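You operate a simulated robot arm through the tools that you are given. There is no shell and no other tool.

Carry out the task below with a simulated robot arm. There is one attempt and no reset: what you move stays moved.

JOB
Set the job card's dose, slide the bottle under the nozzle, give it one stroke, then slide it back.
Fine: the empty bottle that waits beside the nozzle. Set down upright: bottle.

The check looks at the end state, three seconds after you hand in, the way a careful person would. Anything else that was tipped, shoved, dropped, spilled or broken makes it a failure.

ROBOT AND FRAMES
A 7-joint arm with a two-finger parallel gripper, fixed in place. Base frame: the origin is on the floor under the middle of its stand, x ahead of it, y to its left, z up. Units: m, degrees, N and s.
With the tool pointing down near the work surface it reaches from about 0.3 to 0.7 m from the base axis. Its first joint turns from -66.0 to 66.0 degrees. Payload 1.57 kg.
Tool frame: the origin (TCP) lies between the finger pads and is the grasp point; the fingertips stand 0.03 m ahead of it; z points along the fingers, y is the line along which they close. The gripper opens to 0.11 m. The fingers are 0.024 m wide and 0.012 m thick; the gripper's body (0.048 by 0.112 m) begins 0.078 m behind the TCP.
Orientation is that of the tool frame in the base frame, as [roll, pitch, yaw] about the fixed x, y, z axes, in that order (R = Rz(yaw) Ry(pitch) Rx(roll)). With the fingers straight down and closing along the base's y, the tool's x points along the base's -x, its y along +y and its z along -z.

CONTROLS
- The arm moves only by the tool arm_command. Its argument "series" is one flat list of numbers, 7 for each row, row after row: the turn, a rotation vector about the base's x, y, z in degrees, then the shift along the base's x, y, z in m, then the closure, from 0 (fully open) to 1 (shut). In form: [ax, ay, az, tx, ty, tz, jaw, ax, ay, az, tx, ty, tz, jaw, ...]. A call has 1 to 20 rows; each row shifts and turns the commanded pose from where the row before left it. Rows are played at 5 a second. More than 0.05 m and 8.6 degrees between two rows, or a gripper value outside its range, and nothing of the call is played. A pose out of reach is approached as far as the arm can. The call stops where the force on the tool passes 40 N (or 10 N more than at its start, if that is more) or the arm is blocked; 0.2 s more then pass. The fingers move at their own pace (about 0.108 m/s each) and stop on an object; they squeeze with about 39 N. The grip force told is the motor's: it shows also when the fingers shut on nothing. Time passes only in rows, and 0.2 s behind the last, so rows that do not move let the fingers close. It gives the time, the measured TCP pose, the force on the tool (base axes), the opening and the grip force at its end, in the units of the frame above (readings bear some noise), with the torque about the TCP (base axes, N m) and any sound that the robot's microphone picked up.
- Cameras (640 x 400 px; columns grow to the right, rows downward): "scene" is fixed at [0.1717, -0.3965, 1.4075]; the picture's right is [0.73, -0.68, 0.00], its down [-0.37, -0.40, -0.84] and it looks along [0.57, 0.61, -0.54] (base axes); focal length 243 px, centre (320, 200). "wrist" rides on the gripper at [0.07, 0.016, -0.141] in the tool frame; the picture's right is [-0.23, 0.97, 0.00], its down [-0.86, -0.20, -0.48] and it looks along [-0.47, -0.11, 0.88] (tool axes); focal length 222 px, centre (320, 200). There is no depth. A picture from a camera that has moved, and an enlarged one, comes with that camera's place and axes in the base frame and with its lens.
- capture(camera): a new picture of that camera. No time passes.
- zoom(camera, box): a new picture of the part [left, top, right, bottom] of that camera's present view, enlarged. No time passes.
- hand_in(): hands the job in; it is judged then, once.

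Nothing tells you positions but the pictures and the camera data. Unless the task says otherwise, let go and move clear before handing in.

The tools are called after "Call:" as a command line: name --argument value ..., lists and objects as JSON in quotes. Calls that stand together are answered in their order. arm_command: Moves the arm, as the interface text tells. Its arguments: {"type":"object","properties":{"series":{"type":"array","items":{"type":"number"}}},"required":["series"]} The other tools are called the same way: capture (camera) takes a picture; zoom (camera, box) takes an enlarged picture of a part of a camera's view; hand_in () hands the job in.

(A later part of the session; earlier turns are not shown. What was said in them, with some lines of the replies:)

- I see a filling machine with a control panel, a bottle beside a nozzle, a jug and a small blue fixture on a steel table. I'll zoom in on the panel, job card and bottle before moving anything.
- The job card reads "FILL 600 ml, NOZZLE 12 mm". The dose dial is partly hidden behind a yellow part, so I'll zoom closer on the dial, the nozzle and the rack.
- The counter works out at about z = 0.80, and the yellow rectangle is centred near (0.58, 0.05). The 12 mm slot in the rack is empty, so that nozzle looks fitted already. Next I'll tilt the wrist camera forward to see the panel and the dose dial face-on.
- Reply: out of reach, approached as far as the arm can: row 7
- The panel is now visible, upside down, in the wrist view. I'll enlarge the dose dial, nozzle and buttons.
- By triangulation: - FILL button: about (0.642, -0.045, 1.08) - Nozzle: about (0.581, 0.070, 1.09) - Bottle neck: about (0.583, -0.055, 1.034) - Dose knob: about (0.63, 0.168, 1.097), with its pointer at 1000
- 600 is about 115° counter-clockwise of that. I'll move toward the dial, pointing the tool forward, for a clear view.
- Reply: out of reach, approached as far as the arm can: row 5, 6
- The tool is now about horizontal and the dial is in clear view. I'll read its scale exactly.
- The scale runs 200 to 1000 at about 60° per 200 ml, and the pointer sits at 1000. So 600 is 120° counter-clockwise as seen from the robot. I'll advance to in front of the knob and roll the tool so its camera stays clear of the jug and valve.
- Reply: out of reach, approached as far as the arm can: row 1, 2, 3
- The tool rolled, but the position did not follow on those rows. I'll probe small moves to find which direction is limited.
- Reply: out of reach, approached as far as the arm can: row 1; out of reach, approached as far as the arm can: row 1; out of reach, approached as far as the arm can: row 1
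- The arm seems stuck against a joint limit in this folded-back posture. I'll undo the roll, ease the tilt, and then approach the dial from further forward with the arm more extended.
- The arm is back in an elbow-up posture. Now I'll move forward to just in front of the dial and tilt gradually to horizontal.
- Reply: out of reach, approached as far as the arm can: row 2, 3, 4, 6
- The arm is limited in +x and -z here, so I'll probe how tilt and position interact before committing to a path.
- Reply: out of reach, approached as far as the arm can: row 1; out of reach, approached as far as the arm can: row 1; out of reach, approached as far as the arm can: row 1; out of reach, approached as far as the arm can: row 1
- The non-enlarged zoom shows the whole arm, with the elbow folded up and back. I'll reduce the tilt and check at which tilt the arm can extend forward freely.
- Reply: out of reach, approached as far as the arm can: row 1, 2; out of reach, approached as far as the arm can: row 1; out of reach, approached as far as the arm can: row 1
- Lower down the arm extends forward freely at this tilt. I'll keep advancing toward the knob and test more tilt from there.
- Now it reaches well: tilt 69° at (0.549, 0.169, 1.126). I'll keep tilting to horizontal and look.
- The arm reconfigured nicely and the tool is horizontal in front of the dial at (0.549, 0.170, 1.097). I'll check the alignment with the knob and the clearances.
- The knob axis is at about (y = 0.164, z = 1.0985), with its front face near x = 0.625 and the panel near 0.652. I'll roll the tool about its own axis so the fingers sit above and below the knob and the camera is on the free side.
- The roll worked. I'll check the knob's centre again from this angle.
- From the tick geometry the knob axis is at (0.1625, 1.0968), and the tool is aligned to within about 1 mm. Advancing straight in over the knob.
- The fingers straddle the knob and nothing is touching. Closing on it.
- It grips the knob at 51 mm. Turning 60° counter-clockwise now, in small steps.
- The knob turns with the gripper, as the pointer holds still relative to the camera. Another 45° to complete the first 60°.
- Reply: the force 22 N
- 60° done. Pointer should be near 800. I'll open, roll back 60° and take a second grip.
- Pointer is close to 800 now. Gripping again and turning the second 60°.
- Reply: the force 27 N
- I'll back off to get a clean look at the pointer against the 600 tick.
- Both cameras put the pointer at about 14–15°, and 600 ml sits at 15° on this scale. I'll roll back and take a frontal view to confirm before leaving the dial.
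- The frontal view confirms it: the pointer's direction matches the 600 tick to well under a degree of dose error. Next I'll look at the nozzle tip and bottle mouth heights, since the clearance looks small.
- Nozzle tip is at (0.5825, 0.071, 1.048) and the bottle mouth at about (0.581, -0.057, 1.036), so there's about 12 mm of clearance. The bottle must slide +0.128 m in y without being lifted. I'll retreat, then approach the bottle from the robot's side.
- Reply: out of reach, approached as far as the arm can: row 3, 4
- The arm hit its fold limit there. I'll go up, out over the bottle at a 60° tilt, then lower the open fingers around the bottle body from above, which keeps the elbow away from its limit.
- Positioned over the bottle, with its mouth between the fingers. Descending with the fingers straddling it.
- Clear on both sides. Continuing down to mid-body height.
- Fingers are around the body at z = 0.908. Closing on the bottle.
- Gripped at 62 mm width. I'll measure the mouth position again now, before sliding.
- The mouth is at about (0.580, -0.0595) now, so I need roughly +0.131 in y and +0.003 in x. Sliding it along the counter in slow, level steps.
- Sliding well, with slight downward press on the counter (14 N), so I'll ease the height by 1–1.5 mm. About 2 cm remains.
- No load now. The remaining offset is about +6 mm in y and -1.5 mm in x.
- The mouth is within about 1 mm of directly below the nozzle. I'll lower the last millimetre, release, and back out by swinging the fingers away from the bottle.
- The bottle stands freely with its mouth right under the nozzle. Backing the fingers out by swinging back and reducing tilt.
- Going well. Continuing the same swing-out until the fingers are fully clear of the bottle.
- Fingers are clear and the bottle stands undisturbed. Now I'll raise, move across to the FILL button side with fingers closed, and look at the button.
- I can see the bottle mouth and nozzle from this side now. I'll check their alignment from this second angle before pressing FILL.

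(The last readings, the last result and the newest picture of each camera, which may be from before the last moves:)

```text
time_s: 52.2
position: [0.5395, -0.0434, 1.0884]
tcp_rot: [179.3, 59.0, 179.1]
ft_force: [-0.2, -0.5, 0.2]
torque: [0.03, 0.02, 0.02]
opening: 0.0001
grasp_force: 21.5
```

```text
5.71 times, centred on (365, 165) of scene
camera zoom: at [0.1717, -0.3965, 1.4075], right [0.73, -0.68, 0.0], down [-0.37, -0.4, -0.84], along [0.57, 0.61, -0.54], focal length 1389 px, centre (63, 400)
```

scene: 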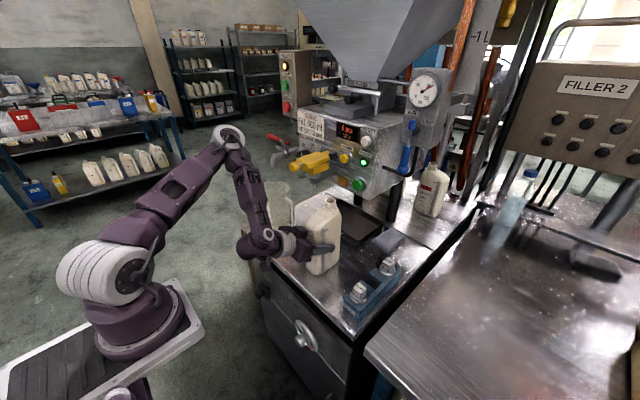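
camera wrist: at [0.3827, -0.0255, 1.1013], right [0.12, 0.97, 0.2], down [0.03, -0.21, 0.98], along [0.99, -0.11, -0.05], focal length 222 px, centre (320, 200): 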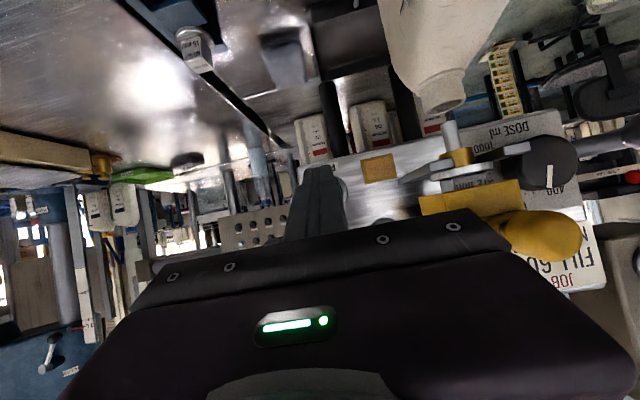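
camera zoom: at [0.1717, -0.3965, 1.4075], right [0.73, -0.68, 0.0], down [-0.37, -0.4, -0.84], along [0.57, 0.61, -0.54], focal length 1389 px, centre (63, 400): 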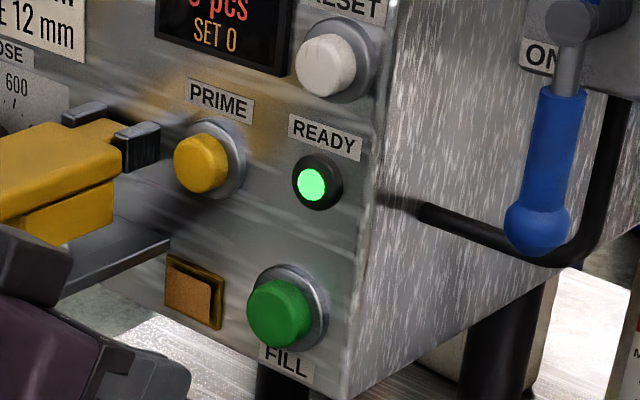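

Alignment is right from this angle too. Now I'll bring the closed fingertips up to the FILL button, still short of touching it.

Call:
arm_command --series '[0, 0, 0, 0.02, 0, 0, 1, 0, 0, 0, 0.02, 0, 0, 1, 0, 0, 0, 0.018, 0, -0.001, 1]'

Call:
capture --camera "wrist"

Call:
zoom --camera "scene" --box '[310, 120, 400, 210]'

```text
time_s: 53.0
position: [0.5975, -0.0442, 1.0885]
tcp_rot: [179.2, 58.9, 179.1]
ft_force: [0.2, 1.1, -0.1]
torque: [-0.02, 0.02, -0.01]
opening: 0.0
grasp_force: 21.5
```

```text
taken
camera wrist: at [0.4408, -0.0256, 1.1003], right [0.12, 0.97, 0.2], down [0.03, -0.21, 0.98], along [0.99, -0.11, -0.05], focal length 222 px, centre (320, 200)
```

wrist: 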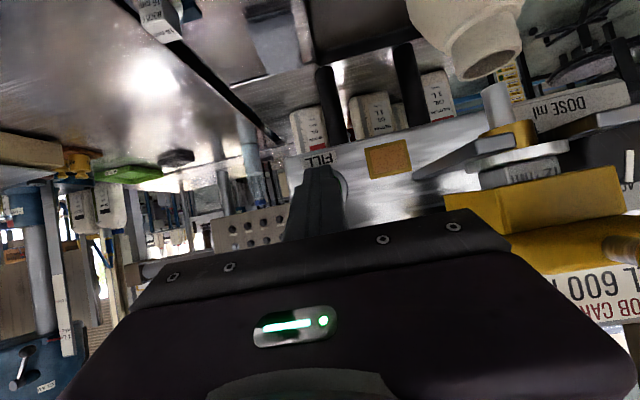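

```text
4.44 times, centred on (355, 165) of scene
camera zoom: at [0.1717, -0.3965, 1.4075], right [0.73, -0.68, 0.0], down [-0.37, -0.4, -0.84], along [0.57, 0.61, -0.54], focal length 1080 px, centre (164, 356)
```

zoom: 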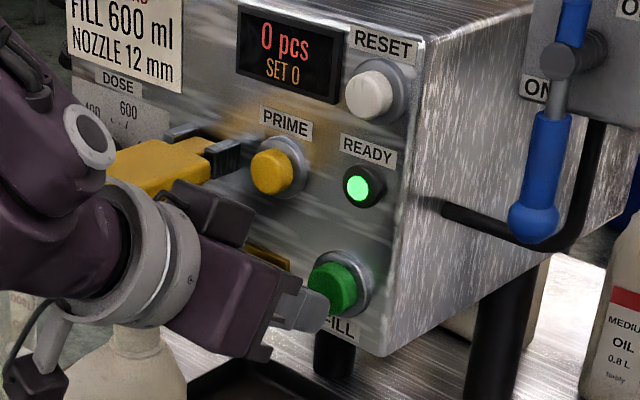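

The fingertip is centred on the FILL button, about 12 mm short. I'll advance carefully in small steps and watch force and display.

Call:
arm_command --series '[0, 0, 0, 0.004, 0, 0, 1, 0, 0, 0, 0.004, 0, 0, 1]'

Call:
arm_command --series '[0, 0, 0, 0.002, 0, 0, 1, 0, 0, 0, 0.001, 0, 0, 1]'

Call:
zoom --camera "scene" --box '[310, 120, 400, 210]'

```text
time_s: 53.6
position: [0.6061, -0.0436, 1.0876]
tcp_rot: [179.1, 59.0, 179.0]
ft_force: [-2.5, -0.7, -1.0]
torque: [-0.02, 0.05, 0.02]
opening: 0.0
grasp_force: 21.1
heard: click
```

```text
time_s: 54.2
position: [0.6075, -0.0443, 1.0862]
tcp_rot: [179.2, 58.8, 179.0]
ft_force: [-9.4, 0.8, 2.7]
torque: [0.07, -0.04, 0.03]
opening: 0.0
grasp_force: 21.0
```

```text
4.44 times, centred on (355, 165) of scene
camera zoom: at [0.1713, -0.3965, 1.4076], right [0.73, -0.68, 0.0], down [-0.37, -0.4, -0.84], along [0.57, 0.61, -0.54], focal length 1080 px, centre (164, 356)
```

zoom: 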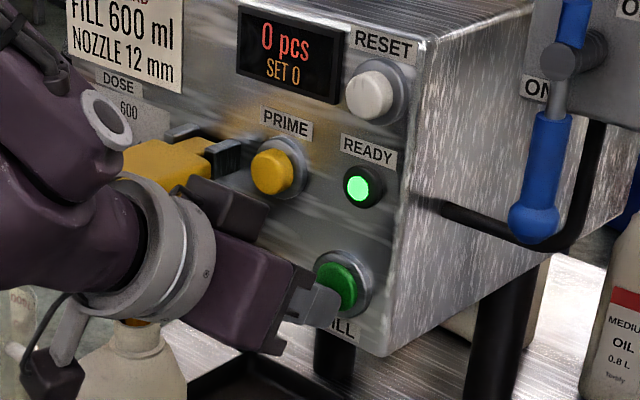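

A click was heard and the button is depressed. I'll check what's happening at the nozzle before anything else.

Call:
zoom --camera "scene" --box '[290, 160, 350, 220]'

Call:
zoom --camera "wrist" --box '[400, 0, 600, 200]'

```text
6.67 times, centred on (320, 190) of scene
camera zoom: at [0.1713, -0.3965, 1.4076], right [0.73, -0.68, 0.0], down [-0.37, -0.4, -0.84], along [0.57, 0.61, -0.54], focal length 1621 px, centre (320, 267)
```

zoom: 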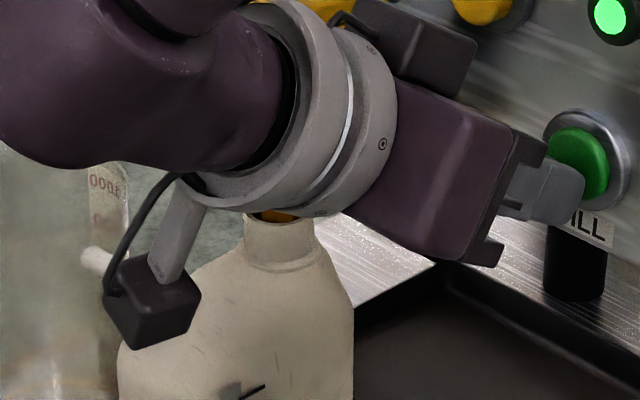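

```text
2.00 times, centred on (500, 100) of wrist
camera zoom: at [0.4508, -0.0256, 1.0999], right [0.12, 0.97, 0.2], down [0.03, -0.21, 0.98], along [0.99, -0.11, -0.06], focal length 444 px, centre (-40, 400)
```

zoom: 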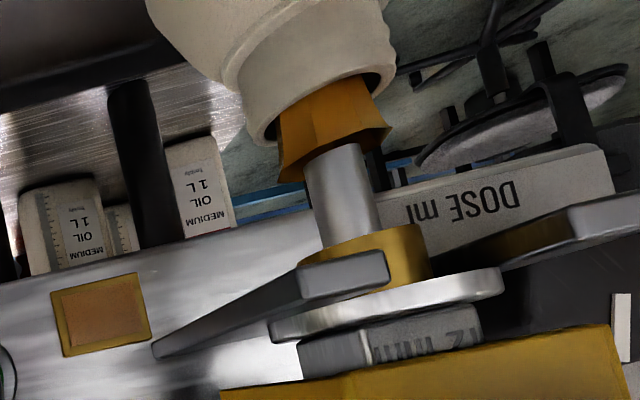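

Oil is flowing straight into the bottle mouth, so the stroke has started. I'll release the button now and let the stroke run out.

Call:
arm_command --series '[0, 0, 0, -0.006, 0, 0, 1, 0, 0, 0, -0.008, 0, 0, 1]'

Call:
zoom --camera "wrist" --box '[400, 0, 600, 200]'

Call:
zoom --camera "scene" --box '[310, 120, 400, 210]'

```text
time_s: 54.8
position: [0.5948, -0.0429, 1.0871]
tcp_rot: [179.2, 59.0, 179.0]
ft_force: [0.0, -0.9, 0.2]
torque: [-0.01, 0.01, -0.01]
opening: 0.0002
grasp_force: 21.5
```

```text
2.00 times, centred on (500, 100) of wrist
camera zoom: at [0.4375, -0.0254, 1.0999], right [0.12, 0.97, 0.2], down [0.03, -0.21, 0.98], along [0.99, -0.11, -0.05], focal length 444 px, centre (-40, 400)
```

zoom: 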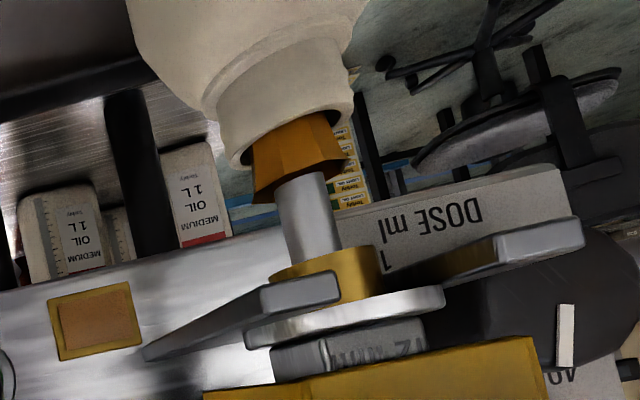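

```text
4.44 times, centred on (355, 165) of scene
camera zoom: at [0.1717, -0.3965, 1.4075], right [0.73, -0.68, 0.0], down [-0.37, -0.4, -0.84], along [0.57, 0.61, -0.54], focal length 1080 px, centre (164, 356)
```

zoom: 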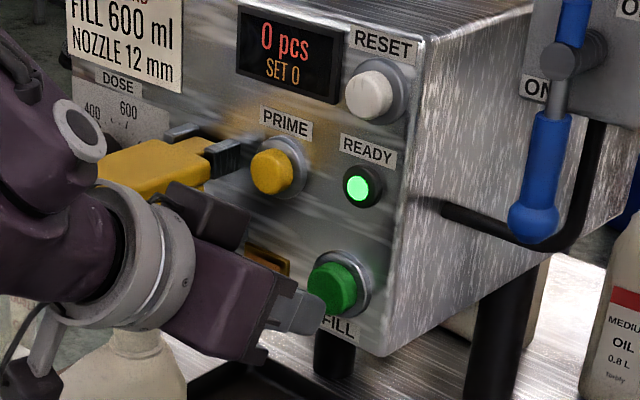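

Flow continues with the button released. Waiting in place for the stroke to finish.

Call:
arm_command --series '[0, 0, 0, -0.005, 0, 0, 1, 0, 0, 0, 0, 0, 0, 1, 0, 0, 0, 0, 0, 0, 1, 0, 0, 0, 0, 0, 0, 1, 0, 0, 0, 0, 0, 0, 1, 0, 0, 0, 0, 0, 0, 1, 0, 0, 0, 0, 0, 0, 1, 0, 0, 0, 0, 0, 0, 1]'

Call:
zoom --camera "wrist" --box '[400, 0, 600, 200]'

Call:
zoom --camera "scene" --box '[310, 120, 400, 210]'

```text
time_s: 56.6
position: [0.59, -0.0442, 1.0878]
tcp_rot: [179.2, 58.9, 179.0]
ft_force: [-0.1, -0.7, 0.3]
torque: [-0.01, -0.01, 0.0]
opening: 0.0
grasp_force: 21.7
```

```text
2.00 times, centred on (500, 100) of wrist
camera zoom: at [0.4323, -0.0254, 1.1001], right [0.12, 0.97, 0.2], down [0.03, -0.21, 0.98], along [0.99, -0.11, -0.06], focal length 444 px, centre (-40, 400)
```

zoom: 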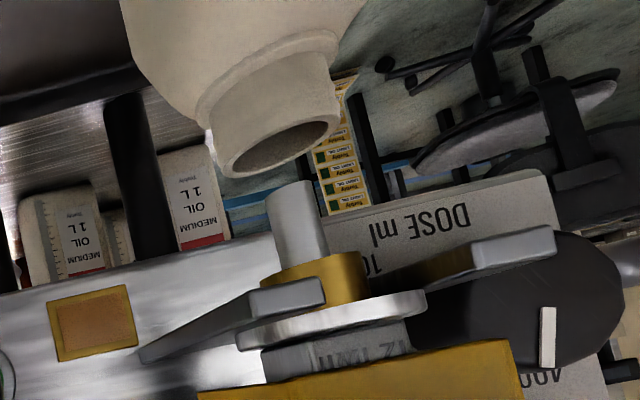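

```text
4.44 times, centred on (355, 165) of scene
camera zoom: at [0.1717, -0.3965, 1.4075], right [0.73, -0.68, 0.0], down [-0.37, -0.4, -0.84], along [0.57, 0.61, -0.54], focal length 1080 px, centre (164, 356)
```

zoom: 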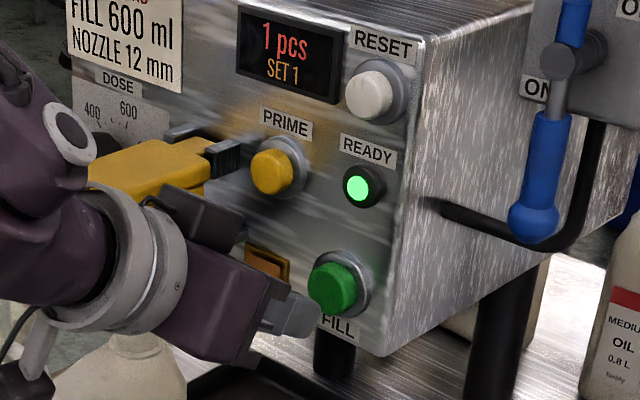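

The counter shows 1 pcs and the flow has stopped cleanly. Now I'll retrace my path back to the bottle to slide it back.

Call:
arm_command --series '[0, 0, 0, -0.02, 0, 0, 1, 0, 0, 0, -0.02, 0, 0, 1, 0, 0, 0, -0.01, 0, 0, 1, 0, 6, 0, -0.025, 0, 0, 1, 0, 6, 0, -0.025, 0, 0, 1, 0, 6, 0, -0.025, 0, 0, 1, 0, 6, 0, -0.025, 0, -0.01, 1]'

Call:
arm_command --series '[0, 0, 0, 0, 0.015, -0.02, 0.6, 0, 0, 0, 0, 0.03, -0.01, 0.3, 0, 0, 0, 0, 0.03, -0.01, 0.15, 0, 0, 0, 0, 0.03, -0.01, 0.15, 0, 0, 0, 0, 0.01, -0.03, 0.15, 0, 0, 0, 0, 0, -0.03, 0.15]'

Call:
capture --camera "wrist"

Call:
zoom --camera "scene" --box '[200, 120, 400, 300]'

```text
time_s: 58.2
position: [0.4401, -0.0441, 1.077]
tcp_rot: [179.7, 35.1, 179.5]
ft_force: [0.2, -1.5, 0.3]
torque: [-0.01, 0.03, 0.02]
opening: 0.0
grasp_force: 21.6
```

```text
time_s: 59.6
position: [0.4397, 0.0733, 0.9676]
tcp_rot: [179.6, 35.0, 179.6]
ft_force: [-0.9, -0.8, 0.8]
torque: [0.01, 0.02, 0.01]
opening: 0.0937
grasp_force: 0.0
```

```text
taken
camera wrist: at [0.3016, 0.0902, 1.0424], right [0.19, 0.97, 0.14], down [0.43, -0.21, 0.88], along [0.88, -0.11, -0.45], focal length 222 px, centre (320, 200)
```

wrist: 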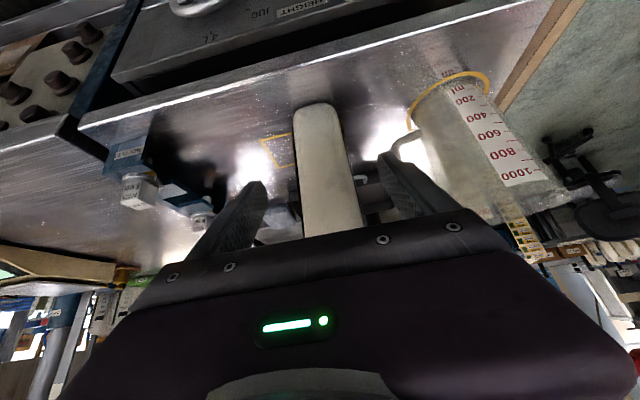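

```text
2.22 times, centred on (300, 210) of scene
camera zoom: at [0.1717, -0.3965, 1.4075], right [0.73, -0.68, 0.0], down [-0.37, -0.4, -0.84], along [0.57, 0.61, -0.54], focal length 540 px, centre (364, 178)
```

zoom: 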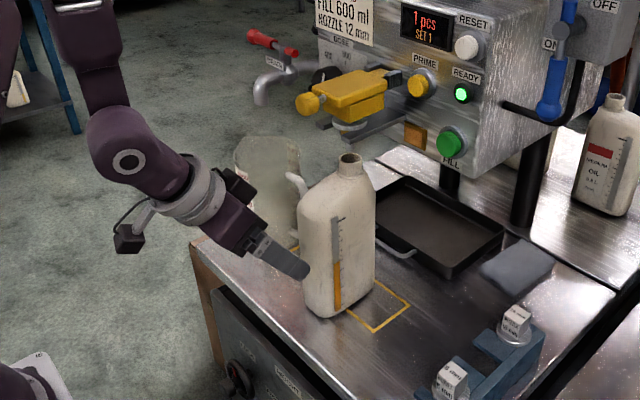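

The level strip on the bottle now shows oil. I'll check the level and look for any drips, then lower to the gripping height.

Call:
zoom --camera "scene" --box '[285, 180, 345, 270]'

Call:
arm_command --series '[0, 0, 0, 0, -0.001, -0.03, 0.15, 0, 0, 0, 0, -0.001, -0.03, 0.15]'

Call:
capture --camera "wrist"

```text
4.44 times, centred on (315, 225) of scene
camera zoom: at [0.1717, -0.3965, 1.4075], right [0.73, -0.68, 0.0], down [-0.37, -0.4, -0.84], along [0.57, 0.61, -0.54], focal length 1080 px, centre (342, 89)
```

zoom: 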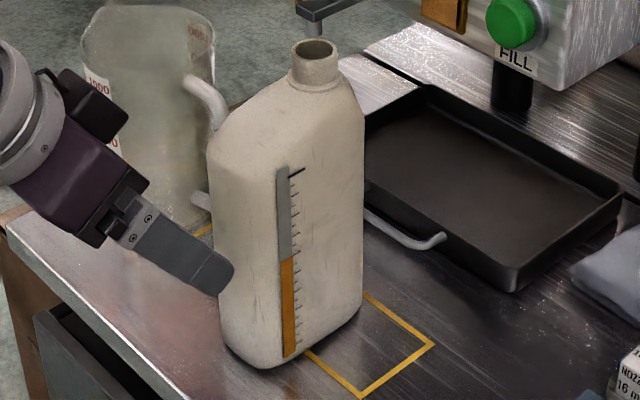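

```text
time_s: 60.2
position: [0.4413, 0.0691, 0.9071]
tcp_rot: [179.6, 34.9, 179.3]
ft_force: [0.5, -0.5, 0.4]
torque: [0.0, -0.01, -0.01]
opening: 0.0932
grasp_force: 0.1
```

```text
taken
camera wrist: at [0.3019, 0.0878, 0.9823], right [0.19, 0.97, 0.14], down [0.43, -0.21, 0.88], along [0.88, -0.11, -0.45], focal length 222 px, centre (320, 200)
```

wrist: 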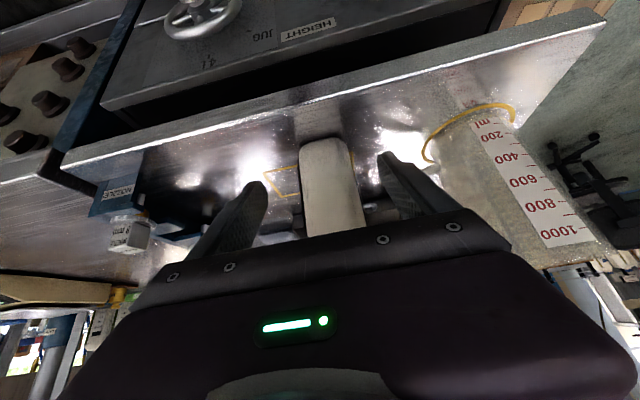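

Call:
zoom --camera "scene" --box '[300, 210, 330, 270]'

```text
6.67 times, centred on (315, 240) of scene
camera zoom: at [0.1717, -0.3965, 1.4075], right [0.73, -0.68, 0.0], down [-0.37, -0.4, -0.84], along [0.57, 0.61, -0.54], focal length 1621 px, centre (353, -67)
```

zoom: 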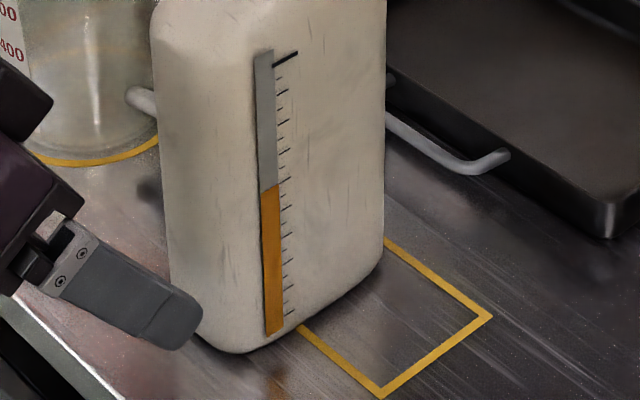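

The level reads about 600 ml and I see no drips. Moving the open fingers back around the bottle along the reverse of the exit path.

Call:
arm_command --series '[0, 0, 0, 0.01, 0.0007, 0, 0.15, 0, -5, 0, 0.02, 0.0006, 0, 0.15, 0, -5, 0, 0.018, 0, 0, 0.15]'

Call:
arm_command --series '[0, -5, 0, 0.018, 0, 0, 0.15, 0, -5, 0, 0.016, 0, 0, 0.15, 0, -5, 0, 0.014, 0, 0, 0.15]'

Call:
capture --camera "wrist"

Call:
zoom --camera "scene" --box '[200, 120, 400, 300]'

```text
time_s: 61.0
position: [0.488, 0.0699, 0.9067]
tcp_rot: [179.5, 45.0, 179.4]
ft_force: [-0.1, 0.3, -0.2]
torque: [0.04, 0.01, -0.03]
opening: 0.0935
grasp_force: 0.0
```

```text
time_s: 61.8
position: [0.5361, 0.0711, 0.9071]
tcp_rot: [179.1, 59.9, 179.0]
ft_force: [-0.4, 0.8, -0.8]
torque: [-0.04, 0.01, 0.01]
opening: 0.0936
grasp_force: 0.1
```

```text
taken
camera wrist: at [0.378, 0.0886, 0.9169], right [0.12, 0.97, 0.2], down [0.01, -0.21, 0.98], along [0.99, -0.11, -0.04], focal length 222 px, centre (320, 200)
```

wrist: 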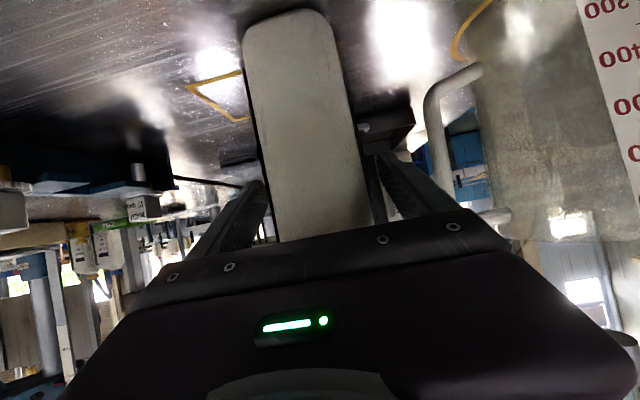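

```text
2.22 times, centred on (300, 210) of scene
camera zoom: at [0.1717, -0.3965, 1.4075], right [0.73, -0.68, 0.0], down [-0.37, -0.4, -0.84], along [0.57, 0.61, -0.54], focal length 540 px, centre (364, 178)
```

zoom: 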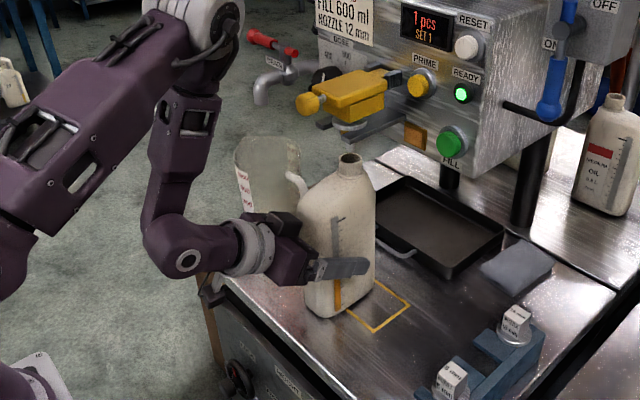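

In position again. Closing on the bottle.

Call:
arm_command --series '[0, 0, 0, 0, 0, 0, 0.45, 0, 0, 0, 0, 0, 0, 0.6, 0, 0, 0, 0, 0, 0, 0.6]'

Call:
zoom --camera "scene" --box '[295, 165, 335, 205]'

```text
time_s: 62.6
position: [0.5354, 0.0704, 0.9066]
tcp_rot: [179.1, 60.0, 179.0]
ft_force: [2.8, 2.4, -0.7]
torque: [0.05, -0.33, 0.12]
opening: 0.0622
grasp_force: 38.7
```

```text
10.00 times, centred on (315, 185) of scene
camera zoom: at [0.1717, -0.3965, 1.4075], right [0.73, -0.68, 0.0], down [-0.37, -0.4, -0.84], along [0.57, 0.61, -0.54], focal length 2431 px, centre (370, 350)
```

zoom: 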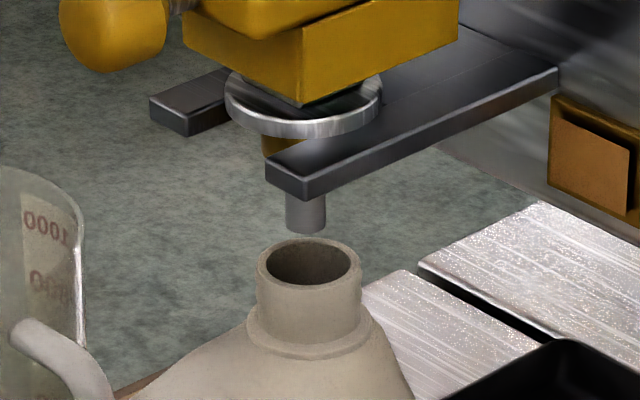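

The mouth reads (0.5827, 0.0702) against its original (0.582, -0.056), so I need -0.126 m in y. Sliding back in slow steps.

Call:
arm_command --series '[0, 0, 0, 0, -0.006, 0, 0.6, 0, 0, 0, 0, -0.01, 0, 0.6, 0, 0, 0, 0, -0.01, 0, 0.6, 0, 0, 0, 0, -0.01, 0, 0.6, 0, 0, 0, 0, -0.01, 0, 0.6]'

Call:
zoom --camera "scene" --box '[200, 120, 400, 300]'

```text
time_s: 63.8
position: [0.5352, 0.0236, 0.9066]
tcp_rot: [179.2, 59.9, 179.1]
ft_force: [-1.0, 2.1, 4.1]
torque: [0.01, -0.18, 0.01]
opening: 0.0624
grasp_force: 38.8
```

```text
2.22 times, centred on (300, 210) of scene
camera zoom: at [0.1716, -0.3965, 1.4076], right [0.73, -0.68, 0.0], down [-0.37, -0.4, -0.84], along [0.57, 0.61, -0.54], focal length 540 px, centre (364, 178)
```

zoom: 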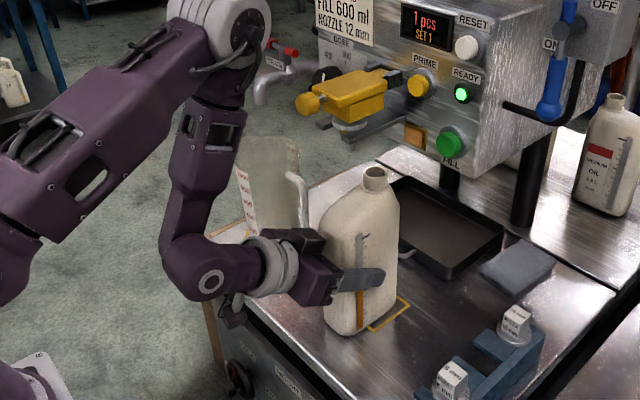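

Call:
arm_command --series '[0, 0, 0, 0, -0.01, 0, 0.6, 0, 0, 0, 0, -0.01, 0, 0.6, 0, 0, 0, 0, -0.01, 0, 0.6, 0, 0, 0, 0, -0.01, 0, 0.6, 0, 0, 0, 0, -0.01, 0, 0.6, 0, 0, 0, 0, -0.01, 0, 0.6]'

Call:
zoom --camera "scene" --box '[200, 120, 400, 300]'

```text
time_s: 65.2
position: [0.5347, -0.0367, 0.9083]
tcp_rot: [179.1, 59.9, 178.9]
ft_force: [0.2, 2.2, 5.1]
torque: [0.02, -0.28, 0.09]
opening: 0.0622
grasp_force: 39.6
```

```text
2.22 times, centred on (300, 210) of scene
camera zoom: at [0.1716, -0.3964, 1.4076], right [0.73, -0.68, 0.0], down [-0.37, -0.4, -0.84], along [0.57, 0.61, -0.54], focal length 540 px, centre (364, 178)
```

zoom: 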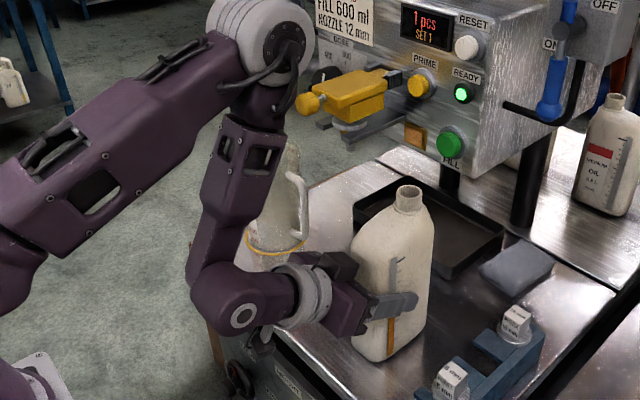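

Call:
arm_command --series '[0, 0, 0, 0, -0.008, 0, 0.6, 0, 0, 0, 0, -0.007, 0, 0.6, 0, 0, 0, 0, -0.004, 0, 0.6, 0, 0, 0, 0, 0, 0, 0.6]'

Call:
zoom --camera "scene" --box '[310, 200, 370, 290]'

Call:
zoom --camera "scene" --box '[240, 170, 440, 330]'

```text
time_s: 66.2
position: [0.5358, -0.0565, 0.9063]
tcp_rot: [179.2, 59.9, 179.0]
ft_force: [-1.8, 2.0, 1.9]
torque: [0.07, -0.11, 0.1]
opening: 0.0625
grasp_force: 39.2
```

```text
4.44 times, centred on (340, 245) of scene
camera zoom: at [0.1716, -0.3965, 1.4076], right [0.73, -0.68, 0.0], down [-0.37, -0.4, -0.84], along [0.57, 0.61, -0.54], focal length 1080 px, centre (231, 0)
```

zoom: 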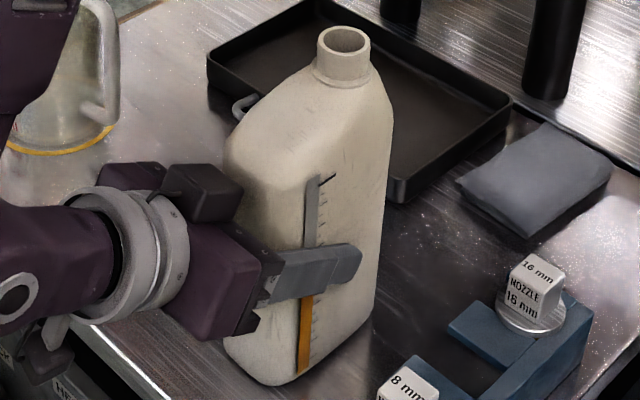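

```text
2.50 times, centred on (340, 250) of scene
camera zoom: at [0.1716, -0.3965, 1.4076], right [0.73, -0.68, 0.0], down [-0.37, -0.4, -0.84], along [0.57, 0.61, -0.54], focal length 608 px, centre (270, 75)
```

zoom: 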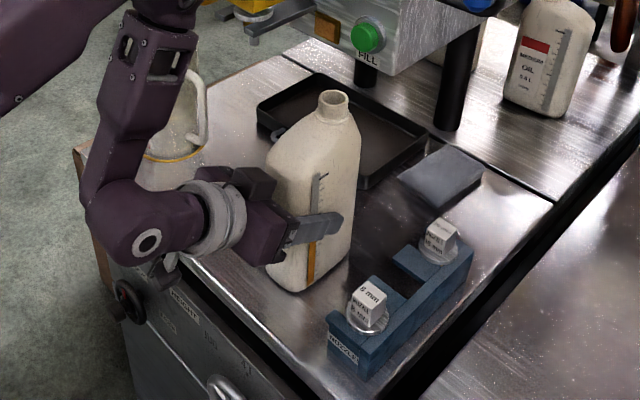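

The bottle is back within about 1 mm of where it waited, standing on the counter. Releasing and lifting the open fingers straight up along the path I came in by.

Call:
arm_command --series '[0, 0, 0, 0, 0, 0, 0.4, 0, 0, 0, 0, 0, 0, 0.25, 0, 0, 0, 0, 0, 0, 0.15, 0, 0, 0, 0, 0, 0, 0.15]'

Call:
zoom --camera "scene" --box '[310, 200, 370, 290]'

Call:
capture --camera "wrist"

```text
time_s: 67.2
position: [0.5351, -0.0549, 0.9068]
tcp_rot: [179.1, 59.8, 179.1]
ft_force: [-1.1, -0.3, 0.1]
torque: [-0.02, 0.02, 0.03]
opening: 0.0934
grasp_force: 0.1
```

```text
4.44 times, centred on (340, 245) of scene
camera zoom: at [0.1717, -0.3965, 1.4075], right [0.73, -0.68, 0.0], down [-0.37, -0.4, -0.84], along [0.57, 0.61, -0.54], focal length 1080 px, centre (231, 0)
```

zoom: 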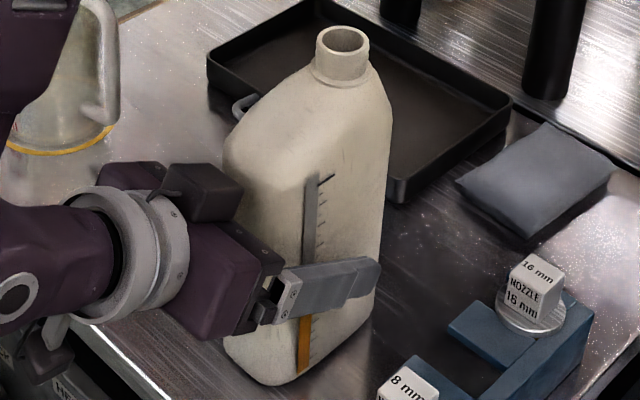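

```text
taken
camera wrist: at [0.378, -0.0365, 0.9174], right [0.12, 0.97, 0.2], down [0.01, -0.21, 0.98], along [0.99, -0.11, -0.04], focal length 222 px, centre (320, 200)
```

wrist: 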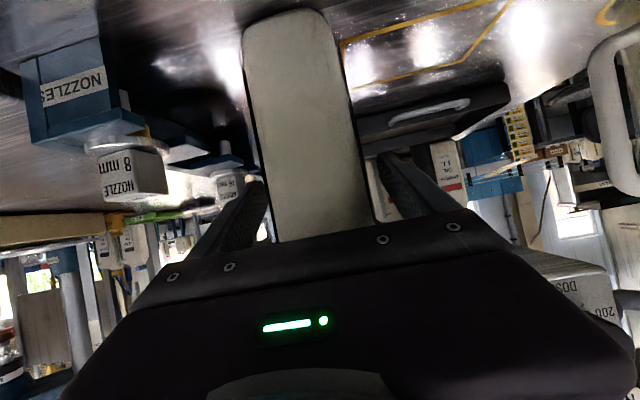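

Call:
arm_command --series '[0, 0, 0, 0, -0.001, 0.02, 0.15, 0, 0, 0, 0, 0, 0.024, 0.15, 0, 0, 0, 0, 0, 0.024, 0.15, 0, 0, 0, 0, 0, 0.024, 0.15, 0, 0, 0, 0, 0, 0.024, 0.15]'

Call:
arm_command --series '[0, 0, 0, 0, 0, 0.024, 0.15, 0, 0, 0, 0, 0, 0.025, 0.15, 0, 0, 0, 0, 0, 0.025, 0.15, 0, 0, 0, 0, 0, 0.03, 0.15]'

Call:
capture --camera "scene"

```text
time_s: 68.4
position: [0.5358, -0.0562, 1.0238]
tcp_rot: [179.1, 59.9, 179.0]
ft_force: [0.0, -0.3, -0.1]
torque: [0.03, 0.0, 0.0]
opening: 0.0935
grasp_force: 0.0
```

```text
time_s: 69.4
position: [0.5369, -0.0559, 1.1289]
tcp_rot: [179.2, 59.9, 178.9]
ft_force: [0.5, 0.5, -0.3]
torque: [-0.03, -0.01, -0.01]
opening: 0.0935
grasp_force: 0.1
```

```text
taken
```

scene: 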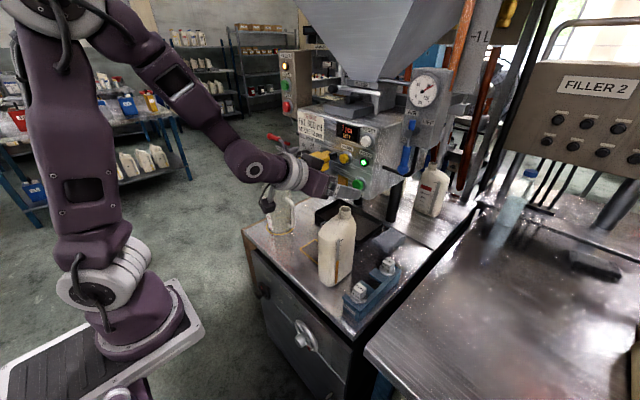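

Clear of the bottle. I'll back away toward the robot's rest area and then check the whole scene one last time.

Call:
arm_command --series '[0, 5, 0, -0.025, 0, 0.02, 0.15, 0, 6, 0, -0.025, 0, 0.02, 0.15, 0, 6, 0, -0.025, 0, 0.02, 0.1, 0, 6, 0, -0.02, 0.01, 0.01, 0.05, 0, 6, 0, -0.01, 0.01, 0.01, 0]'

Call:
capture --camera "scene"

Call:
zoom --camera "scene" --box '[240, 170, 440, 330]'

Call:
zoom --camera "scene" --box '[280, 90, 400, 200]'

Call:
capture --camera "wrist"

```text
time_s: 70.6
position: [0.4636, -0.0293, 1.2078]
tcp_rot: [177.6, 38.7, -179.9]
ft_force: [-0.2, 0.1, 0.1]
torque: [-0.02, -0.01, 0.03]
opening: 0.1101
grasp_force: 0.1
out of reach, approached as far as the arm can: row 3, 4
```

```text
taken
```

scene: 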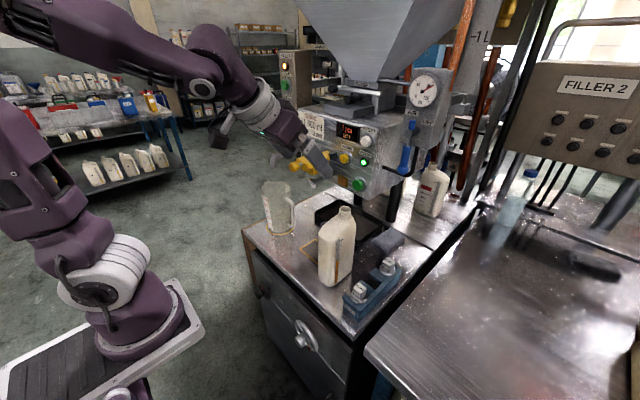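

```text
2.50 times, centred on (340, 250) of scene
camera zoom: at [0.1717, -0.3965, 1.4075], right [0.73, -0.68, 0.0], down [-0.37, -0.4, -0.84], along [0.57, 0.61, -0.54], focal length 608 px, centre (270, 75)
```

zoom: 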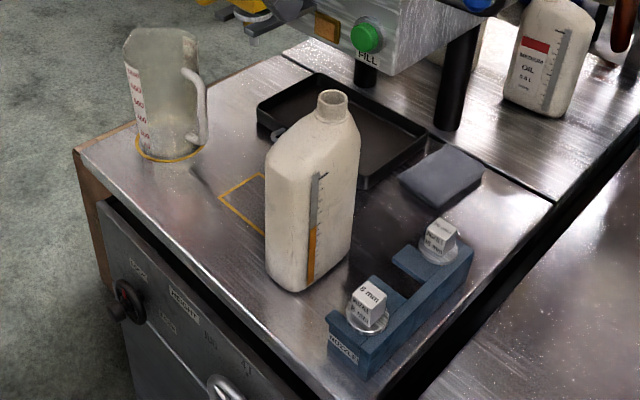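

```text
3.64 times, centred on (340, 145) of scene
camera zoom: at [0.1717, -0.3965, 1.4075], right [0.73, -0.68, 0.0], down [-0.37, -0.4, -0.84], along [0.57, 0.61, -0.54], focal length 884 px, centre (247, 400)
```

zoom: 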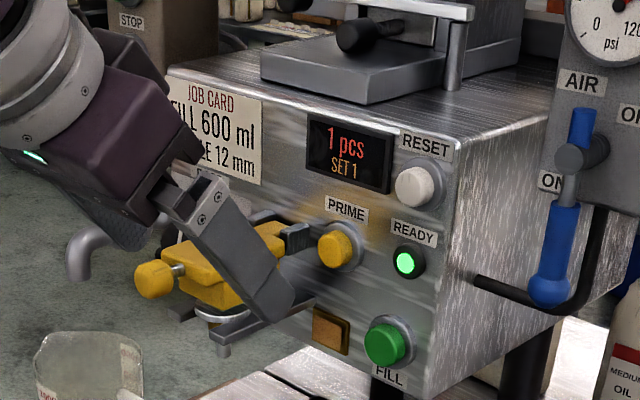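

```text
taken
camera wrist: at [0.3198, -0.0167, 1.275], right [0.15, 0.97, 0.17], down [0.37, -0.22, 0.9], along [0.92, -0.07, -0.4], focal length 222 px, centre (320, 200)
```

wrist: 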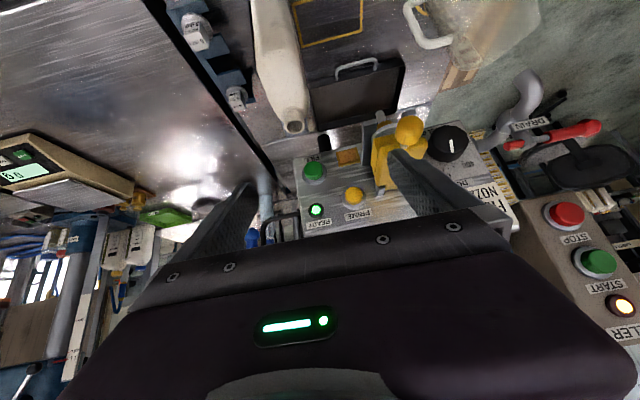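

The bottle stands upright in its place, with 1 pcs on the counter. I'll check the counter under the nozzle for drips, check the dial, and make one more small move away.

Call:
zoom --camera "wrist" --box '[240, 0, 440, 140]'

Call:
zoom --camera "wrist" --box '[380, 100, 520, 240]'

Call:
arm_command --series '[0, 6, 0, -0.02, 0, 0.02, 0, 0, 6, 0, -0.02, 0, 0.02, 0, 0, 0, 0, 0, 0, 0, 0]'

Call:
capture --camera "scene"

```text
2.86 times, centred on (340, 70) of wrist
camera zoom: at [0.3198, -0.0167, 1.275], right [0.15, 0.97, 0.17], down [0.37, -0.22, 0.9], along [0.92, -0.07, -0.4], focal length 635 px, centre (263, 571)
```

zoom: 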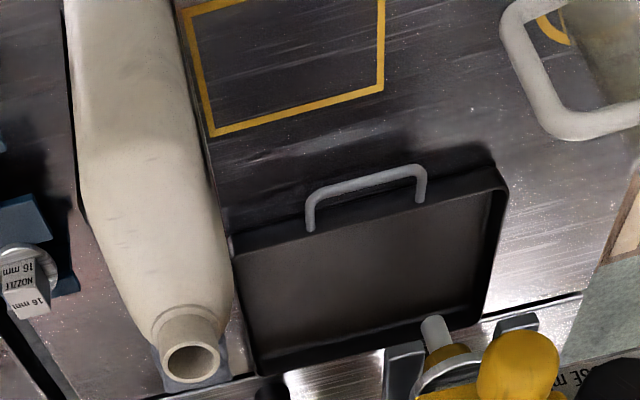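

```text
2.86 times, centred on (450, 170) of wrist
camera zoom: at [0.3198, -0.0167, 1.275], right [0.15, 0.97, 0.17], down [0.37, -0.22, 0.9], along [0.92, -0.07, -0.4], focal length 635 px, centre (-51, 286)
```

zoom: 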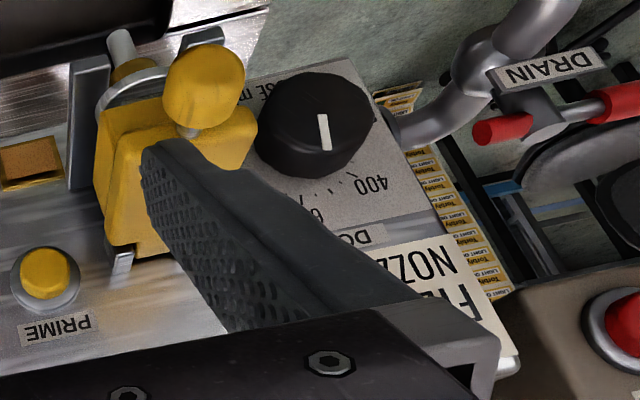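

```text
time_s: 71.4
position: [0.422, -0.0288, 1.2471]
tcp_rot: [177.6, 26.6, -179.9]
ft_force: [-0.4, -0.2, 0.2]
torque: [0.01, -0.03, 0.0]
opening: 0.1101
grasp_force: 0.0
```

```text
taken
```

scene: 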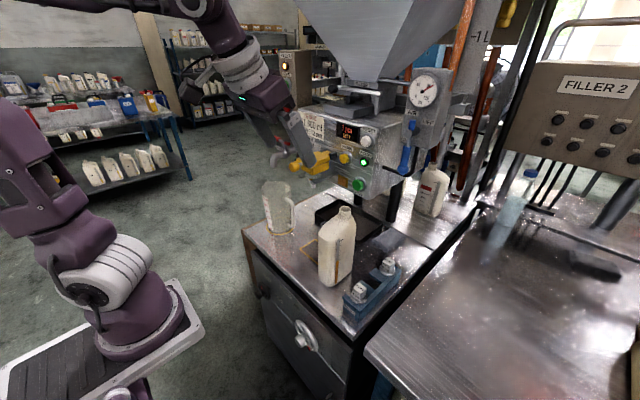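

The counter under the nozzle is clean and the dial is still at 600. The bottle is upright at its waiting spot with about 600 ml in it, everything else looks untouched, and the arm is clear. Handing in.

Call:
hand_in

```text
The job is handed in.
```

I set the dose to 600 ml, filled the bottle with one stroke under the nozzle and slid it back. The job is handed in, but I don't have the check's verdict yet.

- **Dose:** the dial went from 1000 to 600 ml as the job card asks. The 12 mm nozzle's slot in the rack was empty, so I took that nozzle as already fitted and left it alone.
- **Stroke:** I pressed FILL once. The oil ran into the bottle mouth, and the counter went from 0 to 1 pcs.
- **Bottle:** it stands upright within about 1 mm of where it first waited. The strip on its side reads about 600 ml.
- **Surroundings:** I saw no drips on the counter, nothing else looked moved, and the arm is clear with its fingers open.

I filled the bottle in the direction it was already standing. The yellow rectangle under the nozzle looks marked for a bottle turned a quarter turn, and I didn't turn it.
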